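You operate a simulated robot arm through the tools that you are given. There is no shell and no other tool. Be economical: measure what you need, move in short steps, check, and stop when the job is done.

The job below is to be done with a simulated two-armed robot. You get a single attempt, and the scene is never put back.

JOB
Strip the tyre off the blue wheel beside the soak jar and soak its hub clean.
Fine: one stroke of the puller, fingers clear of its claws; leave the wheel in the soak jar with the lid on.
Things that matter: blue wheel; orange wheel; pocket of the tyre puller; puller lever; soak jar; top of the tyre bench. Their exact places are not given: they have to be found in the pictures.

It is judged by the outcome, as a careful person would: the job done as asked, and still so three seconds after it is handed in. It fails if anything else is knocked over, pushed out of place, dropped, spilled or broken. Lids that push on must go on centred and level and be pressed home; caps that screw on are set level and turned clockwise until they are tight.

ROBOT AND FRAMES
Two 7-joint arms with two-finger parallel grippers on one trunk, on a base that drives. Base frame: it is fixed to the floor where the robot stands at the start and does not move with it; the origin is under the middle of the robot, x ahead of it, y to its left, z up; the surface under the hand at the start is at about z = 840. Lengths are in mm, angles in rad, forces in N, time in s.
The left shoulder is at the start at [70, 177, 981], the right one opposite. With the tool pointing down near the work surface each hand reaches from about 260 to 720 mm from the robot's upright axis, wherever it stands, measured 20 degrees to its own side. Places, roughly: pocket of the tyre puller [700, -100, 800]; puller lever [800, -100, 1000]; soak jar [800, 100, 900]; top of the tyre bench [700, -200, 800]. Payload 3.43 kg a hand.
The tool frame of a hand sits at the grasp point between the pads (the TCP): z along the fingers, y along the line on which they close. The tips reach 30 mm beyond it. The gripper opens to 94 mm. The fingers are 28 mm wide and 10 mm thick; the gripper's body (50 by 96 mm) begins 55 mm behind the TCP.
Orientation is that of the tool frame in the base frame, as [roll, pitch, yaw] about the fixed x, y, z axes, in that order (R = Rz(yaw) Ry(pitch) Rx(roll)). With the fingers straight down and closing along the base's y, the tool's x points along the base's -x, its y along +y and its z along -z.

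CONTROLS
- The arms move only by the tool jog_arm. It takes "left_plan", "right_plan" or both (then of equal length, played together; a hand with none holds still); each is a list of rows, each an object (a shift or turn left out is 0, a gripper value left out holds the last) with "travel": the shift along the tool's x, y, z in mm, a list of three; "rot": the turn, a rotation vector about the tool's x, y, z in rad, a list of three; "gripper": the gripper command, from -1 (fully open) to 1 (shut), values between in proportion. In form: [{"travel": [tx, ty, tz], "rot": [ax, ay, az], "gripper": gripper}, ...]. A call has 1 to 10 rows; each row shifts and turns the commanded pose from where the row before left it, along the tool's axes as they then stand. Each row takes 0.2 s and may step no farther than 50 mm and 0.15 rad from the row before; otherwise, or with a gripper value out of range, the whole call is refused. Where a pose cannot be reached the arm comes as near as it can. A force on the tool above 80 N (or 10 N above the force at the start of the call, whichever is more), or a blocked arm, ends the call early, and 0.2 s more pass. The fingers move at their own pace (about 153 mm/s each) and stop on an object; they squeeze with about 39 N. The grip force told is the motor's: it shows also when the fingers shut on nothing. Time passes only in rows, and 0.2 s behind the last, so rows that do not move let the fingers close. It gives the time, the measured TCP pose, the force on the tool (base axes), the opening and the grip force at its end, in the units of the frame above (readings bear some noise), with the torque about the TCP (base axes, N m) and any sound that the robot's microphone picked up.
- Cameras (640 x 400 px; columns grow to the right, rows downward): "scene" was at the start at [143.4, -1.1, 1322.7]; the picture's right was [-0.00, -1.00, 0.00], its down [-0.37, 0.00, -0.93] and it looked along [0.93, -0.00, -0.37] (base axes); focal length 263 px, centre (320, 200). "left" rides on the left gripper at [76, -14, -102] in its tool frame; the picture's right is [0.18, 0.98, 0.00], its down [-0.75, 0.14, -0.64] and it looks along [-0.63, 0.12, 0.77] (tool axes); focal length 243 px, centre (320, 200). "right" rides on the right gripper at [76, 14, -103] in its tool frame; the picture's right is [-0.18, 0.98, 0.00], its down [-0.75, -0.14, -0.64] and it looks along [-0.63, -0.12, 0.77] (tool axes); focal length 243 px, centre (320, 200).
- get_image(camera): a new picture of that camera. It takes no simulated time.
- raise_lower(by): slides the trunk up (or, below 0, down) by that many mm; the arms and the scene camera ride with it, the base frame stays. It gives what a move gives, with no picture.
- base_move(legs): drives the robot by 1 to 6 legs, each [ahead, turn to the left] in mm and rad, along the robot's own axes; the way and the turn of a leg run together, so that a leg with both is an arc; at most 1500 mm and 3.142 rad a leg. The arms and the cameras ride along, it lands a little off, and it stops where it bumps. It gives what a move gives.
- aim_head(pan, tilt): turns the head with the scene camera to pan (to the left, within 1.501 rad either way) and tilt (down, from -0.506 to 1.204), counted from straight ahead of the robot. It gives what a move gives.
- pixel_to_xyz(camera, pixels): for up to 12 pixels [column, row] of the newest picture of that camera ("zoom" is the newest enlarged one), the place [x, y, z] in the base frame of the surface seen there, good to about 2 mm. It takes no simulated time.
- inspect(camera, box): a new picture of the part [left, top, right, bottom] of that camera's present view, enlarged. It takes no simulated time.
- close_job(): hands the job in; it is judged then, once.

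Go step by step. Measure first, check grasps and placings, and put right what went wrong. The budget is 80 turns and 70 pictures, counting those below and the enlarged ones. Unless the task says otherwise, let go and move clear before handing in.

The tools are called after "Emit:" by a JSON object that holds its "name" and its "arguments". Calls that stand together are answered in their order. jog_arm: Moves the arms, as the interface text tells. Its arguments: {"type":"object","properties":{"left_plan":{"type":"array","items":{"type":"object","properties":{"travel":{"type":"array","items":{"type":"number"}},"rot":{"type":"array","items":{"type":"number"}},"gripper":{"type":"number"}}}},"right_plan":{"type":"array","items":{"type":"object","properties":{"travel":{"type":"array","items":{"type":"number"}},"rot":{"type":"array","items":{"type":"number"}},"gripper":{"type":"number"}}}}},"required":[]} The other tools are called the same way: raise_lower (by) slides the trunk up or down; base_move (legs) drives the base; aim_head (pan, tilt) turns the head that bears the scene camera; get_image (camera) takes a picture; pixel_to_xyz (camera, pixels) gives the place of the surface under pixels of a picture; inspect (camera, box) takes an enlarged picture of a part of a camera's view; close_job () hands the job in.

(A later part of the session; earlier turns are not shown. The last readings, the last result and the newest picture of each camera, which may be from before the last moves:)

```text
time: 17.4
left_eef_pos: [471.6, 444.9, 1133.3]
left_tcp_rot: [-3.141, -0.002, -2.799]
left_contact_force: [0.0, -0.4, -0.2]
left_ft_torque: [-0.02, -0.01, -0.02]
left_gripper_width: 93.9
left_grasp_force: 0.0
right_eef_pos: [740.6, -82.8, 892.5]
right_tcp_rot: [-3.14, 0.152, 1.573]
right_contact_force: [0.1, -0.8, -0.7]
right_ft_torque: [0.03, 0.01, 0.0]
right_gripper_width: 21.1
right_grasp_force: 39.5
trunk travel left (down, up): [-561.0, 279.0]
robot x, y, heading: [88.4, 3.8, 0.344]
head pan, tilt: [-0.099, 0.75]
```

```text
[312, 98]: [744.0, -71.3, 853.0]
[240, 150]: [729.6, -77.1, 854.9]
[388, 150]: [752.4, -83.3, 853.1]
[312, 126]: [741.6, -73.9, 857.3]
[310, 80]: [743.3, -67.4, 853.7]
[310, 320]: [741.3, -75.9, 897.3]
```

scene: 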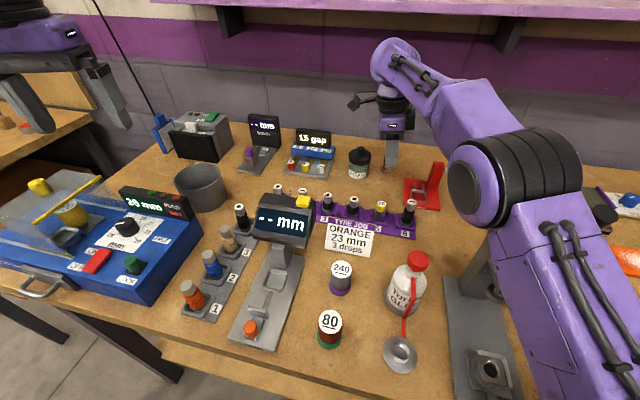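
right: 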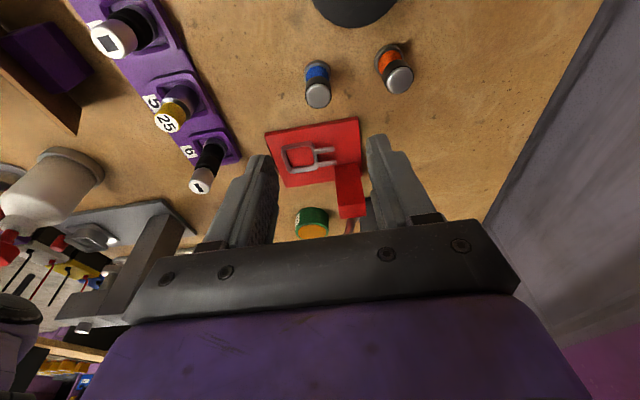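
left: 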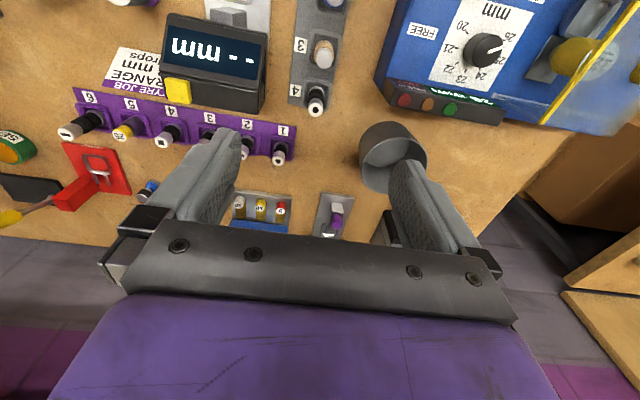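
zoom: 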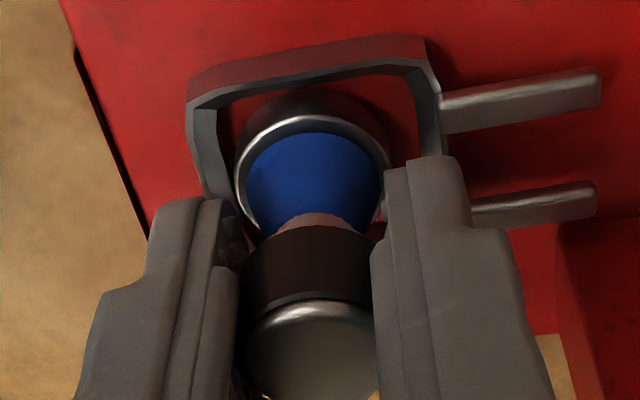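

The foot is inside the frame with space all round; it sits perhaps 2 mm above the floor. I lower 2 mm more and then open a little.

Emit:
{"name": "jog_arm", "arguments": {"right_plan": [{"travel": [0.2, 0, 1.2]}, {"travel": [0.2, 0, 1]}, {}]}}

```text
time: 18.2
left_eef_pos: [471.5, 444.1, 1132.9]
left_tcp_rot: [3.14, -0.002, -2.799]
left_contact_force: [-0.6, 0.5, 0.4]
left_ft_torque: [-0.02, 0.0, 0.03]
left_gripper_width: 94.3
left_grasp_force: 0.0
right_eef_pos: [740.3, -82.1, 893.1]
right_tcp_rot: [3.14, 0.151, 1.573]
right_contact_force: [1.9, -1.1, 5.4]
right_ft_torque: [-0.06, -0.06, -0.01]
right_gripper_width: 21.2
right_grasp_force: 38.6
trunk travel left (down, up): [-561.0, 279.0]
robot x, y, heading: [87.6, 0.7, 0.344]
head pan, tilt: [-0.099, 0.75]
```

A 5 N reaction shows it seated. I open to about 45 mm, rise straight along the tool and look.

Emit:
{"name": "jog_arm", "arguments": {"right_plan": [{"gripper": 0}, {"gripper": 0}, {"travel": [-2, 0, -40]}, {"travel": [0, 0, -50]}, {"travel": [40, -20, -20]}]}}

Emit:
{"name": "inspect", "arguments": {"camera": "right", "box": [220, 60, 420, 185]}}

Emit:
{"name": "inspect", "arguments": {"camera": "scene", "box": [380, 120, 508, 215]}}

```text
time: 19.4
left_eef_pos: [470.6, 445.7, 1132.4]
left_tcp_rot: [-3.14, -0.001, -2.799]
left_contact_force: [-1.0, 0.0, 0.4]
left_ft_torque: [-0.04, -0.03, 0.0]
left_gripper_width: 94.0
left_grasp_force: 0.0
right_eef_pos: [717.9, -25.3, 993.1]
right_tcp_rot: [3.141, 0.153, 1.572]
right_contact_force: [-0.8, 0.1, -0.6]
right_ft_torque: [-0.05, -0.03, -0.04]
right_gripper_width: 46.9
right_grasp_force: 0.0
trunk travel left (down, up): [-561.0, 279.0]
robot x, y, heading: [90.8, -1.8, 0.343]
head pan, tilt: [-0.099, 0.75]
```

```text
3.20 times, centred on (320, 122) of right
```

zoom: 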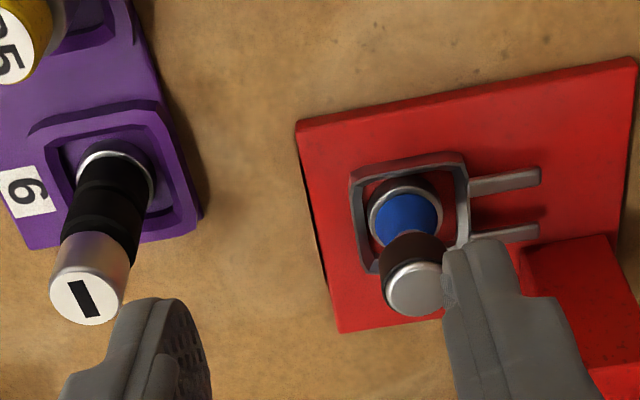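

```text
4.21 times, centred on (444, 168) of scene
```

zoom: 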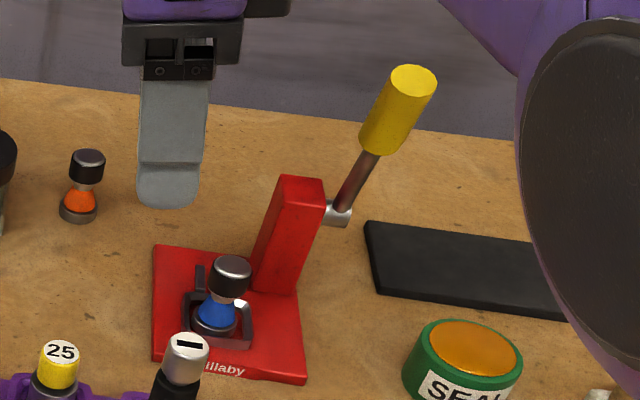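

The wheel stands upright in the pocket, with the claws behind it. Next is the lever: I rise, undo the tilt and turn the hand so the fingers close along y.

Emit:
{"name": "jog_arm", "arguments": {"right_plan": [{"travel": [0, 0, -48]}, {"travel": [0, 0, -48]}, {"rot": [0, 0.148, 0]}, {"rot": [0, 0, -0.15]}, {"rot": [0, 0, -0.15]}, {"rot": [0, 0, -0.15]}, {"rot": [0, 0, -0.15]}, {"rot": [0, 0, -0.15]}, {"rot": [0, 0, -0.15]}, {"rot": [0, 0, -0.15]}]}}

Emit:
{"name": "jog_arm", "arguments": {"right_plan": [{"rot": [0, 0, -0.15]}, {"rot": [0, 0, -0.15]}, {"rot": [0, 0, -0.15]}, {"rot": [0, 0, -0.07], "gripper": -0.3}]}}

```text
time: 21.6
left_eef_pos: [472.5, 445.0, 1131.1]
left_tcp_rot: [-3.141, -0.002, -2.799]
left_contact_force: [-0.7, -0.2, 0.6]
left_ft_torque: [0.02, -0.01, -0.01]
left_gripper_width: 94.3
left_grasp_force: 0.1
right_eef_pos: [720.6, -13.7, 1088.9]
right_tcp_rot: [-3.138, 0.001, 2.625]
right_contact_force: [-0.3, 0.8, -0.3]
right_ft_torque: [0.0, 0.01, 0.0]
right_gripper_width: 47.2
right_grasp_force: 0.0
trunk travel left (down, up): [-561.0, 279.0]
robot x, y, heading: [92.6, 1.4, 0.344]
head pan, tilt: [-0.099, 0.75]
```

```text
time: 22.6
left_eef_pos: [471.8, 443.6, 1132.1]
left_tcp_rot: [3.141, -0.001, -2.799]
left_contact_force: [1.1, 0.8, -0.2]
left_ft_torque: [0.0, 0.0, 0.0]
left_gripper_width: 94.1
left_grasp_force: 0.0
right_eef_pos: [718.9, -12.8, 1088.0]
right_tcp_rot: [-3.138, 0.0, -3.14]
right_contact_force: [1.6, -0.2, -0.5]
right_ft_torque: [0.0, 0.02, -0.01]
right_gripper_width: 61.2
right_grasp_force: 0.0
trunk travel left (down, up): [-561.0, 279.0]
robot x, y, heading: [88.6, 2.9, 0.339]
head pan, tilt: [-0.099, 0.75]
```

Now I move over the yellow handle at (763, -140) and check.

Emit:
{"name": "jog_arm", "arguments": {"right_plan": [{"travel": [-14, -42, 0]}, {"travel": [-15, -42, 0]}, {"travel": [-15, -43, 0]}, {"travel": [0, 0, 20]}]}}

Emit:
{"name": "inspect", "arguments": {"camera": "right", "box": [220, 100, 420, 225]}}

Emit:
{"name": "inspect", "arguments": {"camera": "scene", "box": [380, 90, 540, 190]}}

```text
time: 23.6
left_eef_pos: [470.7, 445.2, 1131.8]
left_tcp_rot: [3.141, -0.004, -2.801]
left_contact_force: [-0.6, -0.6, 0.5]
left_ft_torque: [-0.01, 0.0, -0.01]
left_gripper_width: 93.9
left_grasp_force: 0.1
right_eef_pos: [762.2, -141.1, 1066.5]
right_tcp_rot: [-3.138, 0.0, -3.14]
right_contact_force: [0.1, -0.7, 0.7]
right_ft_torque: [0.01, 0.0, -0.03]
right_gripper_width: 61.2
right_grasp_force: 0.1
trunk travel left (down, up): [-561.0, 279.0]
robot x, y, heading: [88.8, 2.8, 0.34]
head pan, tilt: [-0.099, 0.75]
```

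```text
3.20 times, centred on (320, 162) of right
```

zoom: 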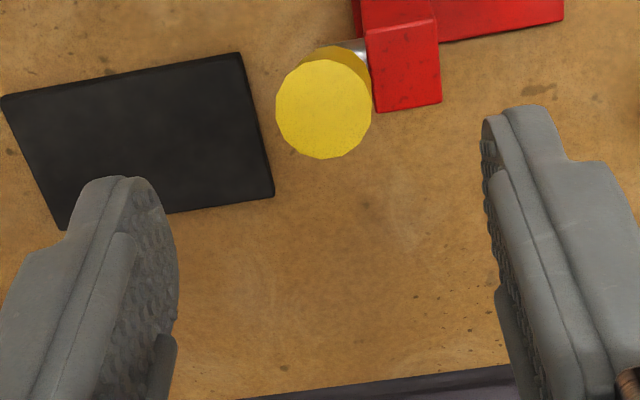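

```text
4.00 times, centred on (460, 140) of scene
```

zoom: 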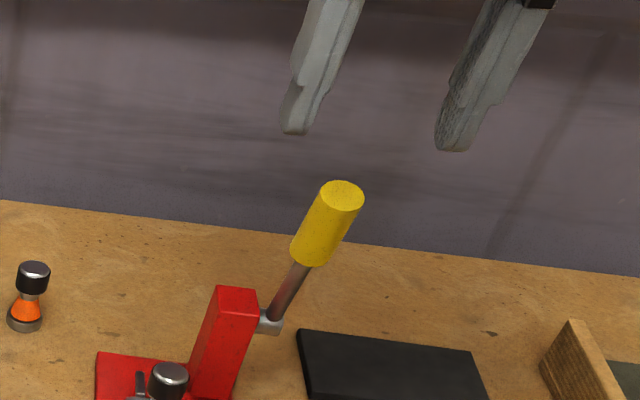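

The handle top lies between the fingers. I descend to TCP z≈994 and grip the handle.

Emit:
{"name": "jog_arm", "arguments": {"right_plan": [{"travel": [0, 0, 36]}, {"travel": [-3, 0, 36]}, {"gripper": 1}, {"gripper": 1}, {"gripper": 1}]}}

Emit:
{"name": "inspect", "arguments": {"camera": "scene", "box": [380, 90, 540, 190]}}

```text
time: 24.8
left_eef_pos: [471.3, 445.9, 1133.2]
left_tcp_rot: [3.14, -0.003, -2.8]
left_contact_force: [0.2, -0.3, -0.1]
left_ft_torque: [0.02, 0.05, -0.01]
left_gripper_width: 94.2
left_grasp_force: 0.0
right_eef_pos: [766.6, -139.7, 996.1]
right_tcp_rot: [-3.138, 0.0, -3.14]
right_contact_force: [0.9, 4.1, -1.4]
right_ft_torque: [0.46, -0.35, 0.19]
right_gripper_width: 21.6
right_grasp_force: 45.2
trunk travel left (down, up): [-561.0, 279.0]
robot x, y, heading: [86.6, 1.8, 0.343]
head pan, tilt: [-0.099, 0.75]
```

```text
4.00 times, centred on (460, 140) of scene
```

zoom: 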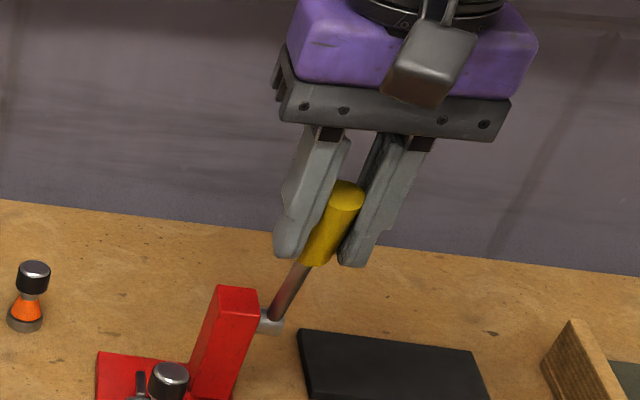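

The handle is gripped (21.6 mm). I start the stroke with three small steps along the arc toward me and down, watching the force.

Emit:
{"name": "jog_arm", "arguments": {"right_plan": [{"travel": [13.8, 0, 4.7]}, {"travel": [12.8, 0, 6.8]}, {"travel": [11.7, 0, 8.7]}]}}

Emit:
{"name": "inspect", "arguments": {"camera": "scene", "box": [380, 110, 540, 210]}}

```text
time: 25.6
left_eef_pos: [471.2, 444.5, 1132.1]
left_tcp_rot: [-3.14, -0.001, -2.8]
left_contact_force: [0.3, 0.0, -0.7]
left_ft_torque: [-0.02, 0.02, -0.04]
left_gripper_width: 94.1
left_grasp_force: 0.1
right_eef_pos: [728.3, -141.8, 977.8]
right_tcp_rot: [-3.138, 0.002, -3.141]
right_contact_force: [7.3, 2.3, 15.7]
right_ft_torque: [0.0, -1.4, 0.02]
right_gripper_width: 23.1
right_grasp_force: 45.2
trunk travel left (down, up): [-561.0, 279.0]
robot x, y, heading: [88.0, 4.4, 0.342]
head pan, tilt: [-0.099, 0.75]
```

```text
4.00 times, centred on (460, 160) of scene
```

zoom: 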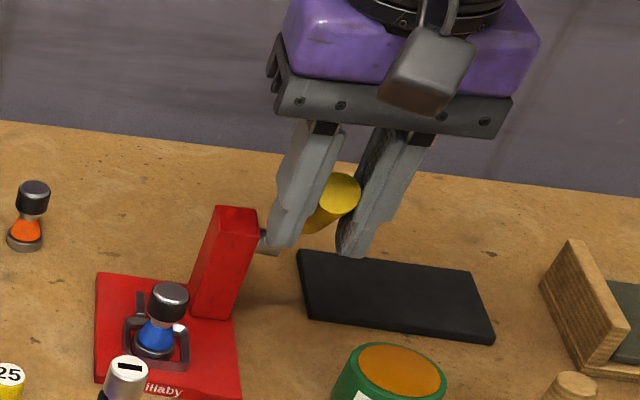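

The lever follows and the forces stay moderate. I continue along the arc.

Emit:
{"name": "jog_arm", "arguments": {"right_plan": [{"travel": [10.3, 0, 10.2]}, {"travel": [8.7, 0, 11.7]}, {"travel": [6.8, 0, 12.9]}]}}

Emit:
{"name": "inspect", "arguments": {"camera": "scene", "box": [380, 110, 540, 210]}}

```text
time: 26.4
left_eef_pos: [468.9, 445.5, 1132.9]
left_tcp_rot: [-3.141, -0.001, -2.801]
left_contact_force: [-0.4, -0.7, 0.2]
left_ft_torque: [-0.01, -0.02, 0.0]
left_gripper_width: 93.9
left_grasp_force: 0.2
right_eef_pos: [700.2, -140.4, 943.9]
right_tcp_rot: [-3.136, 0.003, 3.142]
right_contact_force: [-1.7, 0.8, 19.4]
right_ft_torque: [0.01, -1.46, 0.05]
right_gripper_width: 24.9
right_grasp_force: 44.8
trunk travel left (down, up): [-561.0, 279.0]
robot x, y, heading: [88.1, 0.2, 0.339]
head pan, tilt: [-0.099, 0.75]
```

```text
4.00 times, centred on (460, 160) of scene
```

zoom: 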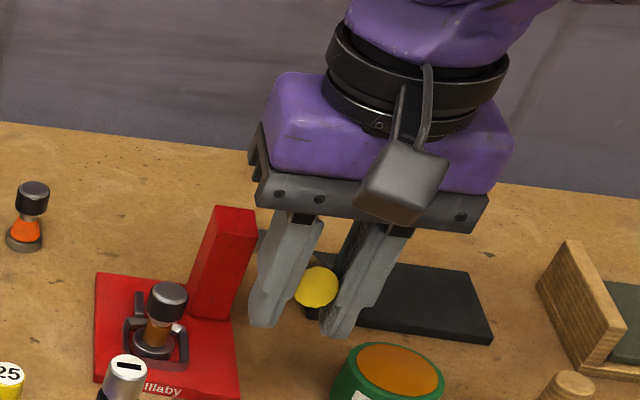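

The blue skin has come off the body, which now shows brown; there's no end stop yet. I continue the same stroke gently.

Emit:
{"name": "jog_arm", "arguments": {"right_plan": [{"travel": [4.7, 0, 13.7]}, {"travel": [2.7, 0, 14.3]}]}}

Emit:
{"name": "inspect", "arguments": {"camera": "scene", "box": [380, 110, 540, 210]}}

```text
time: 27.0
left_eef_pos: [466.3, 445.4, 1133.8]
left_tcp_rot: [-3.137, 0.001, -2.799]
left_contact_force: [0.2, -0.2, 0.9]
left_ft_torque: [-0.01, 0.03, -0.02]
left_gripper_width: 94.1
left_grasp_force: 0.0
right_eef_pos: [693.0, -140.8, 917.9]
right_tcp_rot: [-3.138, 0.008, -3.141]
right_contact_force: [1.2, 0.5, 36.4]
right_ft_torque: [0.01, -0.08, 0.09]
right_gripper_width: 25.4
right_grasp_force: 44.5
trunk travel left (down, up): [-561.0, 279.0]
robot x, y, heading: [90.8, 0.8, 0.341]
head pan, tilt: [-0.099, 0.75]
```

```text
4.00 times, centred on (460, 160) of scene
```

zoom: 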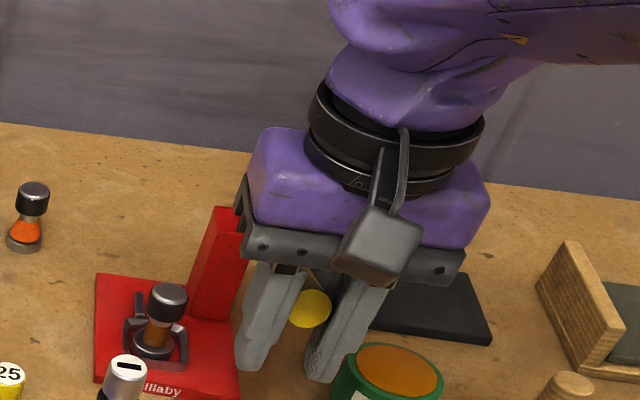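

The force jumped to 36 N at the end of travel and the body is stripped. The lever pushes back like a spring, so I guide it back up the same arc rather than let it snap.

Emit:
{"name": "jog_arm", "arguments": {"right_plan": [{"travel": [-2.7, 0, -14.3]}, {"travel": [-4.7, 0, -13.7]}, {"travel": [-6.8, 0, -12.9]}, {"travel": [-8.7, 0, -11.7]}, {"travel": [-10.3, 0, -10.2]}, {"travel": [-11.7, 0, -8.7]}, {"travel": [-12.8, 0, -6.8]}, {"travel": [-13.8, 0, -4.7]}, {}]}}

Emit:
{"name": "inspect", "arguments": {"camera": "scene", "box": [380, 90, 540, 215]}}

```text
time: 29.0
left_eef_pos: [469.7, 444.4, 1131.4]
left_tcp_rot: [-3.14, -0.002, -2.797]
left_contact_force: [-0.5, 0.7, -0.8]
left_ft_torque: [0.02, 0.01, -0.01]
left_gripper_width: 94.1
left_grasp_force: 0.2
right_eef_pos: [766.2, -140.3, 996.4]
right_tcp_rot: [-3.136, -0.005, -3.141]
right_contact_force: [-28.3, 9.6, -23.2]
right_ft_torque: [0.46, 0.72, 0.19]
right_gripper_width: 21.6
right_grasp_force: 45.2
trunk travel left (down, up): [-561.0, 279.0]
robot x, y, heading: [87.1, 1.4, 0.335]
head pan, tilt: [-0.099, 0.75]
```

```text
3.20 times, centred on (460, 152) of scene
```

zoom: 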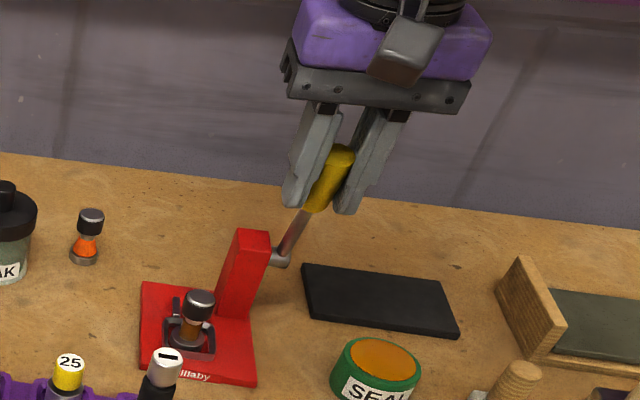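

The lever is upright again. I open and rise clear, then look at the wheel.

Emit:
{"name": "jog_arm", "arguments": {"right_plan": [{"gripper": -0.3}, {"gripper": -0.3}, {"travel": [0, 0, -45]}, {"travel": [0, 0, -45]}, {"travel": [40, 20, 0]}, {"travel": [40, 20, 0]}]}}

Emit:
{"name": "inspect", "arguments": {"camera": "right", "box": [280, 70, 440, 170]}}

Emit:
{"name": "inspect", "arguments": {"camera": "scene", "box": [336, 130, 464, 210]}}

```text
time: 30.4
left_eef_pos: [470.8, 445.3, 1133.2]
left_tcp_rot: [-3.14, -0.003, -2.798]
left_contact_force: [-1.2, -0.1, -0.6]
left_ft_torque: [-0.03, -0.02, -0.04]
left_gripper_width: 94.1
left_grasp_force: 0.2
right_eef_pos: [684.0, -101.1, 1086.4]
right_tcp_rot: [-3.137, 0.001, -3.141]
right_contact_force: [0.2, -0.3, 0.7]
right_ft_torque: [0.04, -0.02, 0.03]
right_gripper_width: 61.0
right_grasp_force: 0.0
trunk travel left (down, up): [-561.0, 279.0]
robot x, y, heading: [87.7, 1.9, 0.345]
head pan, tilt: [-0.099, 0.75]
```

```text
4.00 times, centred on (360, 120) of right
```

zoom: 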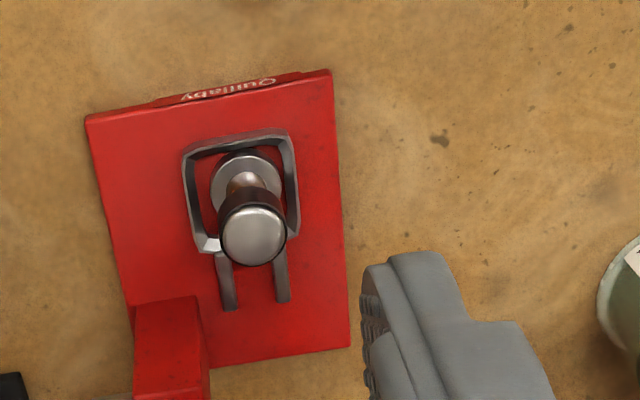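

```text
5.00 times, centred on (400, 170) of scene
```

zoom: 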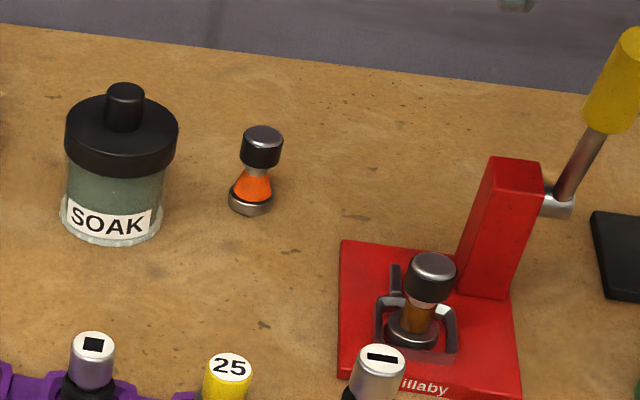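

The tyre is off and the hub shows its brown glue. Now the jar: I measure knob and lid.

Emit:
{"name": "pixel_to_xyz", "arguments": {"camera": "zoom", "pixels": [[124, 88], [124, 97], [124, 115], [108, 110], [142, 110], [67, 130], [176, 130], [122, 150], [122, 170], [110, 240], [90, 105], [155, 105]]}}

Emit:
{"name": "inspect", "arguments": {"camera": "scene", "box": [336, 140, 384, 180]}}

```text
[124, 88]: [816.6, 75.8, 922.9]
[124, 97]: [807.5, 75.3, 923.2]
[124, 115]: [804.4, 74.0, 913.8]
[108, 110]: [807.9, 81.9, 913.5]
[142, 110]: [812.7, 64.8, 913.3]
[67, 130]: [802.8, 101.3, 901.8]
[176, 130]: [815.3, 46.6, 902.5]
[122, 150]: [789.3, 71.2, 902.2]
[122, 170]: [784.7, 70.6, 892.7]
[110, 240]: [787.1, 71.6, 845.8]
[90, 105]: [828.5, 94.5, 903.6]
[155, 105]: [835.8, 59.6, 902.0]
```

```text
10.00 times, centred on (360, 160) of scene
```

zoom: 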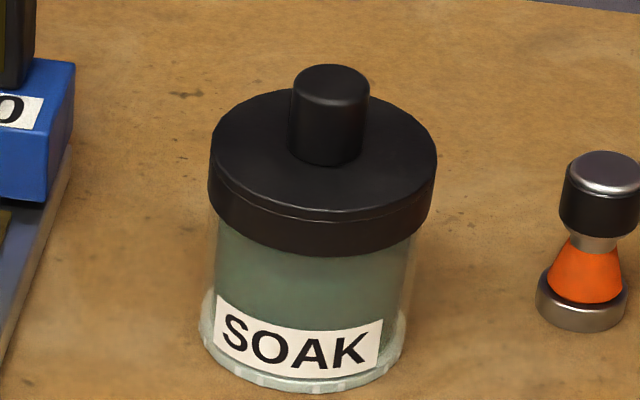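

Emit:
{"name": "pixel_to_xyz", "arguments": {"camera": "zoom", "pixels": [[325, 250], [325, 240], [325, 205], [325, 260], [300, 75], [330, 100], [295, 120], [365, 120], [213, 160], [433, 160], [325, 90], [20, 50]]}}

Emit:
{"name": "pixel_to_xyz", "arguments": {"camera": "scene", "pixels": [[325, 143], [325, 132], [335, 150], [330, 160], [335, 170]]}}

```text
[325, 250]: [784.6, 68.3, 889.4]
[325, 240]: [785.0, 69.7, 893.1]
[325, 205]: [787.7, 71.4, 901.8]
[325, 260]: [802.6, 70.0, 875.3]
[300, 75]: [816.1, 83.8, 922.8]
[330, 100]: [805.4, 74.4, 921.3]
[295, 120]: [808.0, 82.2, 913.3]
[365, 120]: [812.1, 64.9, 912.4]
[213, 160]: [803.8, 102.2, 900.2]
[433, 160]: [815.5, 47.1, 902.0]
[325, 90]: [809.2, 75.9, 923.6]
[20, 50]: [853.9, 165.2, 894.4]
```

```text
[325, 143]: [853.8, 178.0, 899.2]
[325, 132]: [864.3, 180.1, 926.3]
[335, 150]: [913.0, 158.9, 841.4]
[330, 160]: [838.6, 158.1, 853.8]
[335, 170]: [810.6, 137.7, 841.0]
```

Lid centre ≈(812, 74), skirt z 889–902, knob z 903–923. I move over it and check alignment.

Emit:
{"name": "jog_arm", "arguments": {"right_plan": [{"travel": [-25.6, 35, 0]}, {"travel": [-25.6, 35, 0]}, {"travel": [-25.6, 35, 0]}, {"travel": [-25.6, 35, 0]}, {"travel": [-25.6, 35, 0]}, {"travel": [0, 0, 45]}, {"travel": [0, 0, 45]}, {}]}}

Emit:
{"name": "inspect", "arguments": {"camera": "right", "box": [240, 80, 400, 180]}}

Emit:
{"name": "pixel_to_xyz", "arguments": {"camera": "zoom", "pixels": [[320, 200], [320, 150], [320, 100], [280, 150], [360, 150], [320, 250]]}}

```text
time: 32.2
left_eef_pos: [471.1, 443.8, 1132.0]
left_tcp_rot: [-3.141, -0.002, -2.8]
left_contact_force: [-0.1, -0.2, 0.1]
left_ft_torque: [-0.02, -0.03, -0.03]
left_gripper_width: 93.9
left_grasp_force: 0.1
right_eef_pos: [760.3, -0.9, 971.9]
right_tcp_rot: [-3.138, 0.0, -3.139]
right_contact_force: [0.1, 0.0, 0.5]
right_ft_torque: [0.0, -0.01, -0.03]
right_gripper_width: 61.0
right_grasp_force: 0.0
right hand out of reach, approached as far as the arm can: row 3, 4, 5
trunk travel left (down, up): [-561.0, 279.0]
robot x, y, heading: [90.8, 0.3, 0.342]
head pan, tilt: [-0.099, 0.75]
```

```text
4.00 times, centred on (320, 130) of right
```

zoom: 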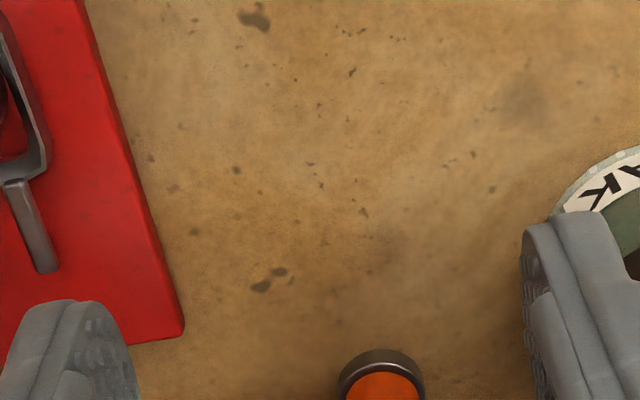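

```text
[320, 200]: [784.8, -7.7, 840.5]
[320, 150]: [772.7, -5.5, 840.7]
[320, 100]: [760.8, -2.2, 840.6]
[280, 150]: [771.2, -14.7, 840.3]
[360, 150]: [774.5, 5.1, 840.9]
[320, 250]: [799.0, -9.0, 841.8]
```

The jar is just out of reach from here, so the hand stopped short with nothing touched. I raise and retract the hand, then turn the base further left.

Emit:
{"name": "jog_arm", "arguments": {"right_plan": [{"travel": [0, 0, -45]}, {"travel": [30, 0, -40]}, {"travel": [50, 0, 0]}, {"travel": [30, 0, 0]}]}}

Emit:
{"name": "base_move", "arguments": {"legs": [[0, 0.36]]}}

Emit:
{"name": "aim_head", "arguments": {"pan": -0.5, "tilt": 0.75}}

Emit:
{"name": "get_image", "arguments": {"camera": "scene"}}

```text
time: 33.2
left_eef_pos: [470.7, 444.5, 1131.8]
left_tcp_rot: [-3.141, -0.002, -2.8]
left_contact_force: [0.0, 0.0, -0.4]
left_ft_torque: [0.03, -0.03, -0.01]
left_gripper_width: 93.9
left_grasp_force: 0.0
right_eef_pos: [650.2, -1.2, 1058.3]
right_tcp_rot: [-3.137, 0.001, -3.14]
right_contact_force: [-0.5, 0.5, 0.8]
right_ft_torque: [0.03, 0.02, -0.04]
right_gripper_width: 61.5
right_grasp_force: 0.0
trunk travel left (down, up): [-561.0, 279.0]
robot x, y, heading: [87.0, -2.3, 0.345]
head pan, tilt: [-0.099, 0.75]
```

```text
time: 34.7
left_eef_pos: [288.8, 552.2, 1132.7]
left_tcp_rot: [-3.141, 0.0, -2.436]
left_contact_force: [0.6, -0.3, -0.1]
left_ft_torque: [-0.03, 0.0, -0.01]
left_gripper_width: 93.9
left_grasp_force: 0.2
right_eef_pos: [615.0, 197.0, 1058.5]
right_tcp_rot: [-3.139, 0.0, -2.779]
right_contact_force: [-1.0, 0.3, 0.6]
right_ft_torque: [-0.01, -0.04, -0.02]
right_gripper_width: 61.1
right_grasp_force: 0.1
trunk travel left (down, up): [-561.0, 279.0]
robot x, y, heading: [86.9, 0.8, 0.706]
head pan, tilt: [-0.099, 0.75]
```

```text
time: 35.6
left_eef_pos: [289.3, 551.9, 1132.8]
left_tcp_rot: [3.141, -0.001, -2.437]
left_contact_force: [-0.3, -0.2, 0.5]
left_ft_torque: [0.0, 0.0, 0.02]
left_gripper_width: 94.1
left_grasp_force: 0.1
right_eef_pos: [615.0, 197.4, 1057.7]
right_tcp_rot: [-3.14, 0.0, -2.777]
right_contact_force: [0.0, -0.1, -0.7]
right_ft_torque: [-0.03, -0.01, -0.02]
right_gripper_width: 61.2
right_grasp_force: 0.1
trunk travel left (down, up): [-561.0, 279.0]
robot x, y, heading: [89.1, -1.2, 0.7]
head pan, tilt: [-0.499, 0.75]
```

```text
20 pictures are left
```

scene: 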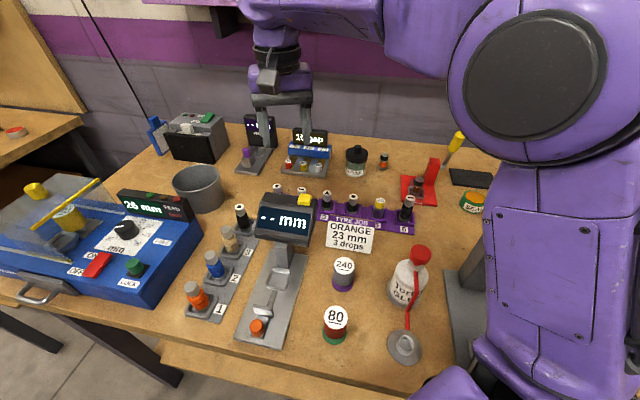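

Turned fine. I set the hand to yaw π/2 once for both the lid and the wheel work.

Emit:
{"name": "jog_arm", "arguments": {"right_plan": [{"rot": [0, 0, 0.15]}, {"rot": [0, 0, 0.15]}, {"rot": [0, 0, 0.15]}, {"rot": [0, 0, 0.15]}, {"rot": [0, 0, 0.15]}, {"rot": [0, 0, 0.15]}, {"rot": [0, 0, 0.15]}, {"rot": [0, 0, 0.15]}, {"rot": [0, 0, 0.15]}, {"rot": [0, 0, 0.15]}]}}

Emit:
{"name": "jog_arm", "arguments": {"right_plan": [{"rot": [0, 0, 0.145]}, {"rot": [0, 0, 0.145]}, {"rot": [0, 0, 0.144], "gripper": 0}, {"travel": [-30, 38, 0]}, {"travel": [-30, 38, 0]}, {"travel": [-30, 38, 0]}, {"travel": [-20, 38, 20]}, {"travel": [-14, 38, 25]}, {}]}}

```text
time: 37.8
left_eef_pos: [288.4, 550.6, 1132.0]
left_tcp_rot: [3.141, -0.003, -2.436]
left_contact_force: [-0.3, -0.2, 0.1]
left_ft_torque: [0.0, 0.02, 0.01]
left_gripper_width: 94.1
left_grasp_force: 0.2
right_eef_pos: [614.1, 197.5, 1059.3]
right_tcp_rot: [-3.141, 0.005, 2.004]
right_contact_force: [-0.5, -0.4, -1.8]
right_ft_torque: [0.04, 0.02, -0.01]
right_gripper_width: 61.2
right_grasp_force: 0.1
trunk travel left (down, up): [-561.0, 279.0]
robot x, y, heading: [87.5, 5.3, 0.71]
head pan, tilt: [-0.499, 0.75]
```

```text
time: 39.8
left_eef_pos: [288.1, 551.8, 1132.1]
left_tcp_rot: [3.139, -0.002, -2.435]
left_contact_force: [-1.4, -0.7, 0.1]
left_ft_torque: [-0.03, -0.03, 0.02]
left_gripper_width: 94.2
left_grasp_force: 0.1
right_eef_pos: [807.0, 74.7, 1011.0]
right_tcp_rot: [3.141, 0.003, 1.572]
right_contact_force: [0.5, 0.1, 0.0]
right_ft_torque: [0.0, 0.01, -0.03]
right_gripper_width: 47.0
right_grasp_force: 0.1
trunk travel left (down, up): [-561.0, 279.0]
robot x, y, heading: [90.6, 1.9, 0.702]
head pan, tilt: [-0.499, 0.75]
```

I lower to TCP z≈937 around the knob, still open, and check.

Emit:
{"name": "jog_arm", "arguments": {"right_plan": [{"travel": [-0.5, 2.5, 26]}, {"travel": [0, 2.5, 26]}, {"travel": [0, 0, 22]}, {}]}}

Emit:
{"name": "inspect", "arguments": {"camera": "scene", "box": [316, 120, 396, 180]}}

Emit:
{"name": "inspect", "arguments": {"camera": "right", "box": [220, 80, 420, 220]}}

```text
time: 40.8
left_eef_pos: [289.1, 551.7, 1131.5]
left_tcp_rot: [-3.14, -0.003, -2.437]
left_contact_force: [1.4, 0.4, -1.0]
left_ft_torque: [0.0, 0.01, 0.02]
left_gripper_width: 93.9
left_grasp_force: 0.1
right_eef_pos: [810.7, 72.4, 939.4]
right_tcp_rot: [3.139, 0.004, 1.572]
right_contact_force: [-0.5, 0.8, 0.1]
right_ft_torque: [-0.03, 0.03, 0.0]
right_gripper_width: 46.9
right_grasp_force: 0.0
trunk travel left (down, up): [-561.0, 279.0]
robot x, y, heading: [86.3, -0.4, 0.705]
head pan, tilt: [-0.499, 0.75]
```

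```text
6.67 times, centred on (356, 150) of scene
```

zoom: 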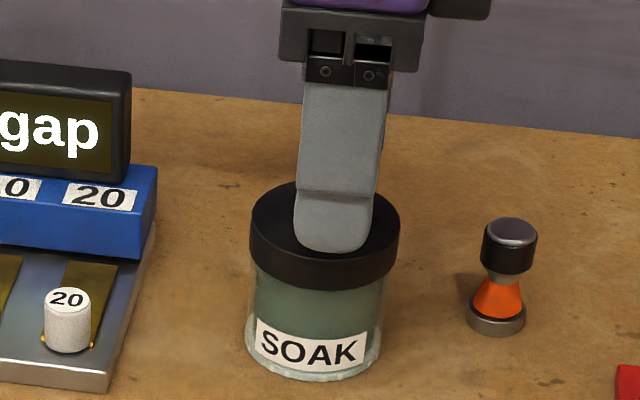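

```text
2.86 times, centred on (320, 150) of right
```

zoom: 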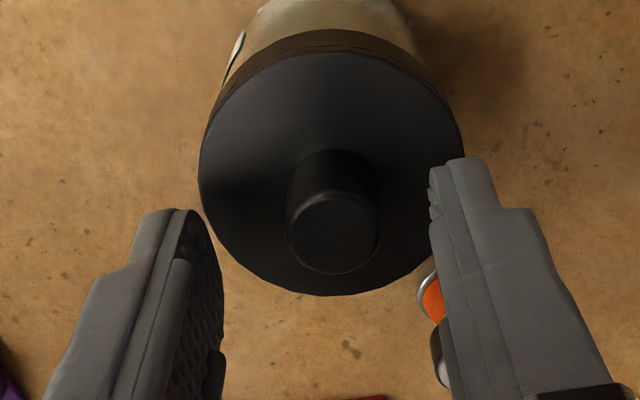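

The knob is between the fingers. I lower 2.5 mm more and close.

Emit:
{"name": "jog_arm", "arguments": {"right_plan": [{"travel": [1.5, 1, 2.5]}, {"gripper": 1}, {"gripper": 1}, {"gripper": 1}]}}

```text
time: 41.8
left_eef_pos: [287.7, 551.9, 1133.0]
left_tcp_rot: [-3.141, -0.001, -2.437]
left_contact_force: [-0.5, 0.4, -0.3]
left_ft_torque: [0.02, 0.03, 0.02]
left_gripper_width: 93.8
left_grasp_force: 0.1
right_eef_pos: [812.7, 73.1, 937.2]
right_tcp_rot: [3.141, 0.001, 1.572]
right_contact_force: [0.6, 0.2, 0.3]
right_ft_torque: [-0.02, 0.01, 0.01]
right_gripper_width: 16.3
right_grasp_force: 39.5
trunk travel left (down, up): [-561.0, 279.0]
robot x, y, heading: [91.2, -0.1, 0.708]
head pan, tilt: [-0.499, 0.75]
heard: snap
```

Gripped at 16.3 mm; a "snap" was heard, so I lift just a little and look at the jar.

Emit:
{"name": "jog_arm", "arguments": {"right_plan": [{"travel": [0, 0, -5]}, {"travel": [0, 0, -10]}, {"travel": [0, 0, -15]}]}}

Emit:
{"name": "inspect", "arguments": {"camera": "scene", "box": [316, 120, 396, 180]}}

```text
time: 42.6
left_eef_pos: [289.9, 552.0, 1132.0]
left_tcp_rot: [3.141, -0.001, -2.437]
left_contact_force: [0.1, -0.1, 0.6]
left_ft_torque: [0.02, -0.02, 0.01]
left_gripper_width: 93.8
left_grasp_force: 0.1
right_eef_pos: [811.3, 74.4, 967.5]
right_tcp_rot: [-3.14, 0.004, 1.573]
right_contact_force: [0.1, 0.1, -1.0]
right_ft_torque: [-0.03, -0.01, 0.02]
right_gripper_width: 16.5
right_grasp_force: 38.1
trunk travel left (down, up): [-561.0, 279.0]
robot x, y, heading: [94.4, -2.1, 0.706]
head pan, tilt: [-0.499, 0.75]
```

```text
6.67 times, centred on (356, 150) of scene
```

zoom: 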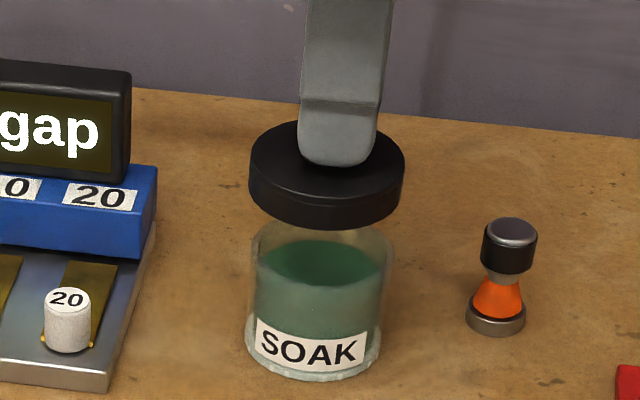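

The lid came off cleanly; the jar is still in place. I measure the jar rim, and carry the lid toward a free spot at (765, 10).

Emit:
{"name": "pixel_to_xyz", "arguments": {"camera": "zoom", "pixels": [[252, 250], [393, 250], [320, 285], [320, 250], [320, 215], [320, 350], [263, 275], [381, 275]]}}

Emit:
{"name": "jog_arm", "arguments": {"right_plan": [{"travel": [-32, -23, 0]}, {"travel": [-32, -24, 0]}, {"travel": [0, 0, 38]}, {}]}}

Emit:
{"name": "inspect", "arguments": {"camera": "right", "box": [200, 60, 440, 210]}}

```text
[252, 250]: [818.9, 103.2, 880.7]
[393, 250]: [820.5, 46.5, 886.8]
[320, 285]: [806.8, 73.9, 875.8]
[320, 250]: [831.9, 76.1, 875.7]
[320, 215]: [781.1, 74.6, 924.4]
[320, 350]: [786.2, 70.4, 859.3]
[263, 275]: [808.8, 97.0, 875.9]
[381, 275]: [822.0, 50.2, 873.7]
```

```text
time: 43.6
left_eef_pos: [288.4, 551.1, 1133.4]
left_tcp_rot: [3.141, -0.002, -2.436]
left_contact_force: [0.1, -0.8, 0.0]
left_ft_torque: [0.0, -0.02, 0.02]
left_gripper_width: 94.3
left_grasp_force: 0.1
right_eef_pos: [762.7, 10.2, 927.9]
right_tcp_rot: [3.14, 0.004, 1.573]
right_contact_force: [-0.1, -0.3, -0.3]
right_ft_torque: [0.03, -0.02, -0.01]
right_gripper_width: 16.4
right_grasp_force: 39.2
trunk travel left (down, up): [-561.0, 279.0]
robot x, y, heading: [87.2, 1.3, 0.705]
head pan, tilt: [-0.499, 0.75]
```

```text
2.67 times, centred on (320, 135) of right
```

zoom: 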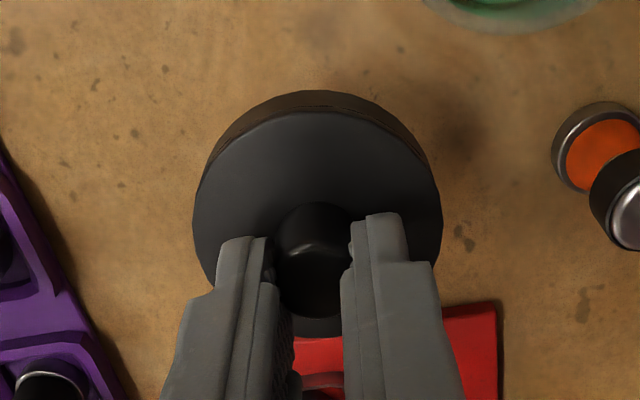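

The spot is free on every side. I lower the lid to the bench and release.

Emit:
{"name": "jog_arm", "arguments": {"right_plan": [{"travel": [0, 0, 25]}, {"travel": [0, 0, 10]}, {"travel": [0, 0, 2.5]}, {}]}}

```text
time: 44.6
left_eef_pos: [289.1, 551.6, 1131.8]
left_tcp_rot: [3.141, -0.002, -2.438]
left_contact_force: [0.0, 1.0, -0.2]
left_ft_torque: [-0.05, 0.0, -0.02]
left_gripper_width: 93.8
left_grasp_force: 0.2
right_eef_pos: [763.6, 10.7, 889.5]
right_tcp_rot: [3.14, 0.005, 1.572]
right_contact_force: [1.9, -1.0, 2.7]
right_ft_torque: [-0.07, 0.01, 0.02]
right_gripper_width: 16.2
right_grasp_force: 38.9
trunk travel left (down, up): [-561.0, 279.0]
robot x, y, heading: [89.8, -3.5, 0.705]
head pan, tilt: [-0.499, 0.75]
```

Contact 2.7 N. I open, rise, tilt as before and go above the wheel in the pocket.

Emit:
{"name": "jog_arm", "arguments": {"right_plan": [{"gripper": 0}, {"gripper": 0}, {"travel": [0, 0, -50]}, {"travel": [0, 0, -50]}, {"travel": [-47, -11.5, 0]}, {"travel": [-47, -11.5, 0]}, {"rot": [0, -0.15, 0]}, {}]}}

Emit:
{"name": "get_image", "arguments": {"camera": "right"}}

```text
time: 46.4
left_eef_pos: [287.4, 549.2, 1133.6]
left_tcp_rot: [3.141, -0.002, -2.437]
left_contact_force: [-0.4, 0.9, 0.6]
left_ft_torque: [0.04, -0.05, 0.03]
left_gripper_width: 94.1
left_grasp_force: 0.0
right_eef_pos: [739.4, -85.0, 991.5]
right_tcp_rot: [3.139, 0.153, 1.57]
right_contact_force: [-0.1, 0.1, -0.2]
right_ft_torque: [0.01, 0.0, 0.0]
right_gripper_width: 47.0
right_grasp_force: 0.1
trunk travel left (down, up): [-561.0, 279.0]
robot x, y, heading: [89.3, -1.1, 0.707]
head pan, tilt: [-0.499, 0.75]
```

```text
15 pictures are left
```

right: 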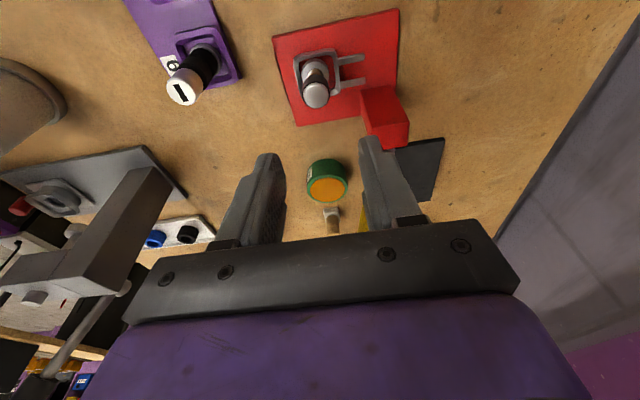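

Emit:
{"name": "pixel_to_xyz", "arguments": {"camera": "right", "pixels": [[316, 97], [308, 97], [325, 97], [316, 88], [316, 105], [314, 68], [350, 85]]}}

```text
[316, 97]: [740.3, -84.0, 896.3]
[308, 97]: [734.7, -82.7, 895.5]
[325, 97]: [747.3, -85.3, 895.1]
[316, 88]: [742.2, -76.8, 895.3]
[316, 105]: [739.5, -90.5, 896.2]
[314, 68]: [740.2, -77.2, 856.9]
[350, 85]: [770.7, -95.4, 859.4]
```

The head is at (741, -84). I lower to TCP z≈893 and grip it.

Emit:
{"name": "jog_arm", "arguments": {"right_plan": [{"travel": [5.4, 0.7, 33]}, {"travel": [5.4, 0.6, 33]}, {"travel": [5, 0, 31]}, {}, {"gripper": 1}, {"gripper": 1}, {"gripper": 1}]}}

```text
time: 48.0
left_eef_pos: [288.8, 552.3, 1132.0]
left_tcp_rot: [3.141, -0.003, -2.437]
left_contact_force: [0.3, -0.2, 0.8]
left_ft_torque: [0.01, 0.01, 0.02]
left_gripper_width: 94.0
left_grasp_force: 0.1
right_eef_pos: [741.8, -82.9, 892.8]
right_tcp_rot: [-3.14, 0.154, 1.573]
right_contact_force: [0.2, -0.3, 0.2]
right_ft_torque: [0.01, -0.02, 0.0]
right_gripper_width: 21.2
right_grasp_force: 38.4
trunk travel left (down, up): [-561.0, 279.0]
robot x, y, heading: [88.7, 0.7, 0.704]
head pan, tilt: [-0.499, 0.75]
```

The head is gripped, but the jar mouth (radius ≈24) would not take fingers this deep. I re-grip higher, using only the finger tips (TCP z≈916), so they stay above the rim when the hub is nearly at the bottom.

Emit:
{"name": "jog_arm", "arguments": {"right_plan": [{"gripper": 0.3}, {"gripper": 0.3}, {"travel": [-3.5, -0.4, -22.7]}, {}, {"gripper": 1}, {"gripper": 1}, {"gripper": 1}]}}

```text
time: 49.6
left_eef_pos: [287.4, 551.3, 1132.6]
left_tcp_rot: [3.141, -0.002, -2.436]
left_contact_force: [0.7, 0.1, -0.6]
left_ft_torque: [0.03, 0.0, -0.01]
left_gripper_width: 94.1
left_grasp_force: 0.0
right_eef_pos: [742.7, -81.2, 917.3]
right_tcp_rot: [3.14, 0.154, 1.573]
right_contact_force: [-0.8, 0.2, 5.0]
right_ft_torque: [-0.01, 0.05, -0.01]
right_gripper_width: 18.4
right_grasp_force: 39.5
trunk travel left (down, up): [-561.0, 279.0]
robot x, y, heading: [87.9, -1.6, 0.705]
head pan, tilt: [-0.499, 0.75]
```

Opening is 18.4 mm, narrower than before, so I check the grip with a picture.

Emit:
{"name": "inspect", "arguments": {"camera": "right", "box": [240, 90, 400, 200]}}

```text
3.64 times, centred on (320, 145) of right
```

zoom: 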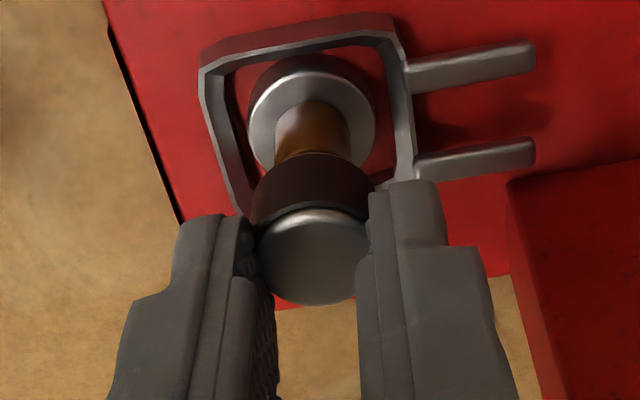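

The tips hold only the top edge. I re-grip 6 mm lower.

Emit:
{"name": "jog_arm", "arguments": {"right_plan": [{"gripper": 0.3}, {"gripper": 0.3}, {"travel": [0.2, -0.4, 6]}, {}, {"gripper": 1}, {"gripper": 1}, {"gripper": 1}]}}

```text
time: 51.2
left_eef_pos: [290.2, 551.9, 1131.8]
left_tcp_rot: [-3.142, -0.001, -2.435]
left_contact_force: [0.1, -0.2, -0.6]
left_ft_torque: [-0.03, 0.03, 0.0]
left_gripper_width: 94.0
left_grasp_force: 0.0
right_eef_pos: [741.1, -82.7, 909.5]
right_tcp_rot: [3.141, 0.154, 1.573]
right_contact_force: [0.2, -0.6, -0.1]
right_ft_torque: [0.03, 0.02, -0.05]
right_gripper_width: 18.2
right_grasp_force: 38.7
trunk travel left (down, up): [-561.0, 279.0]
robot x, y, heading: [88.2, -2.5, 0.707]
head pan, tilt: [-0.499, 0.75]
```

No reaction force now and the overlap is ≈16 mm. I lift, and check the hold.

Emit:
{"name": "jog_arm", "arguments": {"right_plan": [{"travel": [-3, 0, -20]}, {"travel": [-5, 0, -32]}, {"travel": [-4, 0, -26]}]}}

Emit:
{"name": "inspect", "arguments": {"camera": "right", "box": [240, 90, 400, 200]}}

Emit:
{"name": "pixel_to_xyz", "arguments": {"camera": "zoom", "pixels": [[312, 62], [312, 90], [315, 130], [312, 180], [312, 240], [252, 120], [375, 120]]}}

```text
time: 52.0
left_eef_pos: [289.3, 550.9, 1132.8]
left_tcp_rot: [3.141, -0.001, -2.437]
left_contact_force: [0.5, -1.1, 0.8]
left_ft_torque: [-0.03, 0.06, -0.04]
left_gripper_width: 93.9
left_grasp_force: 0.1
right_eef_pos: [742.3, -84.4, 989.6]
right_tcp_rot: [3.14, 0.153, 1.572]
right_contact_force: [0.3, 0.5, -0.7]
right_ft_torque: [0.0, 0.03, -0.01]
right_gripper_width: 18.1
right_grasp_force: 38.9
trunk travel left (down, up): [-561.0, 279.0]
robot x, y, heading: [85.9, -2.1, 0.706]
head pan, tilt: [-0.499, 0.75]
```

```text
3.64 times, centred on (320, 145) of right
```

zoom: 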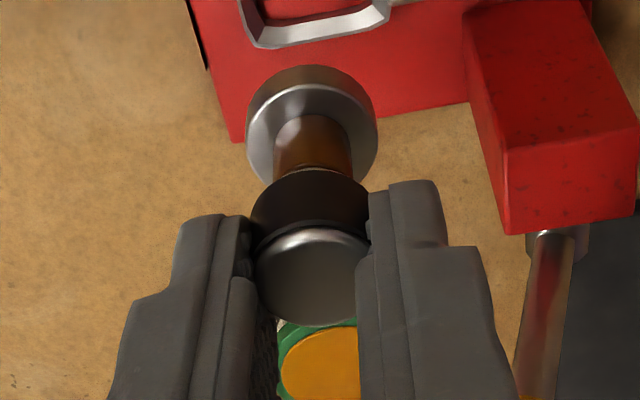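

```text
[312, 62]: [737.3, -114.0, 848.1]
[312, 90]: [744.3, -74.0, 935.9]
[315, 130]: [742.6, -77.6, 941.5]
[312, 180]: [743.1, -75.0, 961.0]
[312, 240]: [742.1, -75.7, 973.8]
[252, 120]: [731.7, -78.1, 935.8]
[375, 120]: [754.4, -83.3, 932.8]
```

The hub hangs straight with its bottom at ≈929. I carry it over the open jar at (813, 74).

Emit:
{"name": "jog_arm", "arguments": {"right_plan": [{"travel": [39.4, 17.5, -6.1]}, {"travel": [39.5, 17.5, -6.1]}, {"travel": [39.4, 17.5, -6.1]}, {"travel": [39.5, 17.5, -6.1]}, {"travel": [3, 0, 20]}, {}]}}

Emit:
{"name": "inspect", "arguments": {"camera": "right", "box": [230, 70, 410, 190]}}

Emit:
{"name": "pixel_to_xyz", "arguments": {"camera": "zoom", "pixels": [[320, 150], [320, 130], [260, 180], [380, 180], [320, 60], [320, 30], [180, 150], [460, 150]]}}

```text
time: 53.4
left_eef_pos: [288.8, 552.2, 1132.7]
left_tcp_rot: [3.141, -0.004, -2.438]
left_contact_force: [0.6, 0.8, -0.2]
left_ft_torque: [-0.01, 0.0, 0.01]
left_gripper_width: 93.9
left_grasp_force: 0.2
right_eef_pos: [812.5, 76.9, 969.5]
right_tcp_rot: [-3.141, 0.155, 1.571]
right_contact_force: [0.1, -0.5, 0.6]
right_ft_torque: [-0.01, 0.01, -0.01]
right_gripper_width: 18.3
right_grasp_force: 38.5
trunk travel left (down, up): [-561.0, 279.0]
robot x, y, heading: [86.8, -1.1, 0.704]
head pan, tilt: [-0.499, 0.75]
```

```text
3.33 times, centred on (320, 130) of right
```

zoom: 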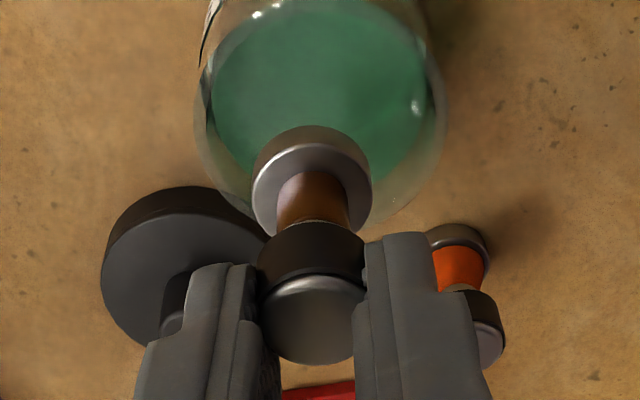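

```text
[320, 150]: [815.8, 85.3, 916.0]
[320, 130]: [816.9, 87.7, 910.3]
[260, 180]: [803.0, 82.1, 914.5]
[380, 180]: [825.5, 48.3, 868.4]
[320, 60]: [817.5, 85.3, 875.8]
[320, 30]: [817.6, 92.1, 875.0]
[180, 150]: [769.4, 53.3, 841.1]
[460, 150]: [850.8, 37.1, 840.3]
```

The hub is centred over the mouth within 2 mm. I lower slowly until the finger tips are just above the rim, with the hub's lower part already in the fluid.

Emit:
{"name": "jog_arm", "arguments": {"right_plan": [{"travel": [0.6, 0, 12]}, {"travel": [1.8, 0, 12]}, {"travel": [1.9, 0, 12]}, {"travel": [1.4, 0, 9]}, {"travel": [0.4, 0, 2.5]}, {}]}}

Emit:
{"name": "inspect", "arguments": {"camera": "scene", "box": [324, 130, 388, 180]}}

```text
time: 54.8
left_eef_pos: [289.0, 551.6, 1132.6]
left_tcp_rot: [3.141, -0.003, -2.435]
left_contact_force: [0.8, 0.0, -0.7]
left_ft_torque: [0.03, -0.02, 0.02]
left_gripper_width: 94.2
left_grasp_force: 0.1
right_eef_pos: [812.5, 74.5, 920.6]
right_tcp_rot: [3.141, 0.153, 1.572]
right_contact_force: [1.0, -0.3, -1.2]
right_ft_torque: [0.01, 0.03, 0.04]
right_gripper_width: 18.3
right_grasp_force: 39.3
trunk travel left (down, up): [-561.0, 279.0]
robot x, y, heading: [89.6, -0.4, 0.705]
head pan, tilt: [-0.499, 0.75]
```

```text
8.00 times, centred on (356, 155) of scene
```

zoom: 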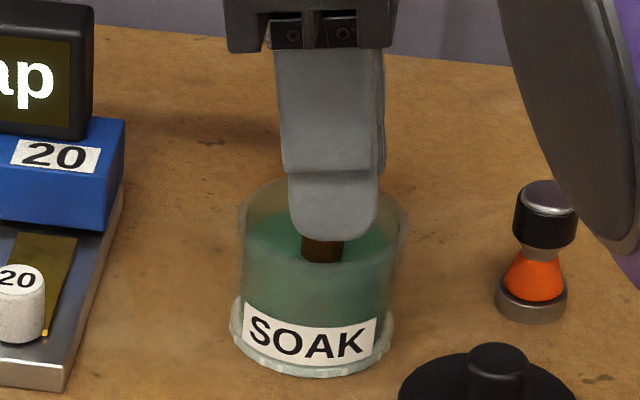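

The hub's foot is in the fluid, and the tips are at rim level. I open slightly to let the hub settle, then rise.

Emit:
{"name": "jog_arm", "arguments": {"right_plan": [{"gripper": 0.55}, {"gripper": 0.5}, {"gripper": 0.45}, {"travel": [-1.5, 0, -10]}, {"travel": [-4, 0, -35], "gripper": 0.2}, {"travel": [0, 0, -40]}]}}

Emit:
{"name": "inspect", "arguments": {"camera": "right", "box": [230, 50, 410, 170]}}

Emit:
{"name": "inspect", "arguments": {"camera": "scene", "box": [324, 120, 404, 180]}}

```text
time: 56.2
left_eef_pos: [288.0, 552.5, 1132.0]
left_tcp_rot: [3.14, -0.001, -2.437]
left_contact_force: [0.1, 0.3, 0.5]
left_ft_torque: [-0.02, 0.01, 0.03]
left_gripper_width: 94.0
left_grasp_force: 0.0
right_eef_pos: [812.7, 84.3, 1006.8]
right_tcp_rot: [-3.141, 0.154, 1.569]
right_contact_force: [0.2, 0.0, 0.0]
right_ft_torque: [0.01, -0.02, -0.02]
right_gripper_width: 37.6
right_grasp_force: 0.1
trunk travel left (down, up): [-561.0, 279.0]
robot x, y, heading: [87.8, 0.7, 0.705]
head pan, tilt: [-0.499, 0.75]
```

```text
3.33 times, centred on (320, 110) of right
```

zoom: 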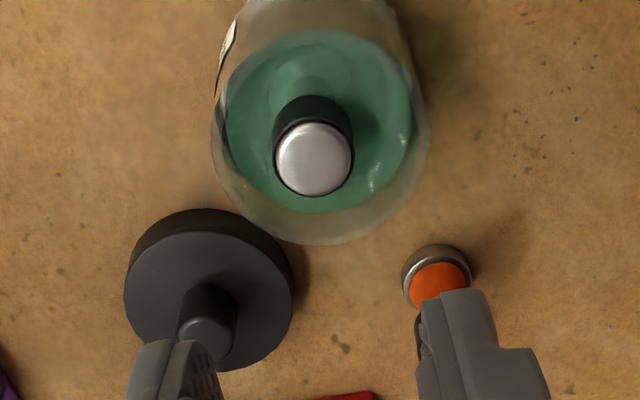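

```text
6.67 times, centred on (364, 150) of scene
```

zoom: 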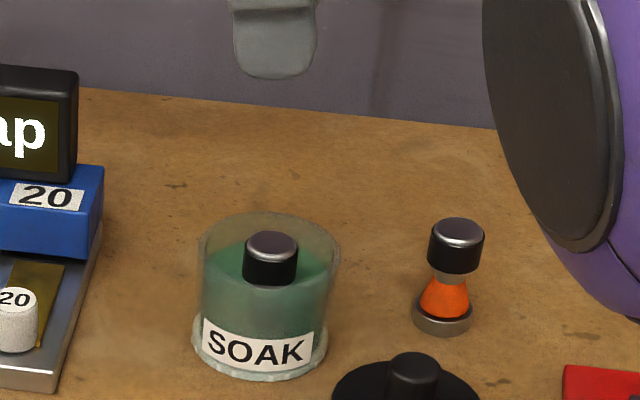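

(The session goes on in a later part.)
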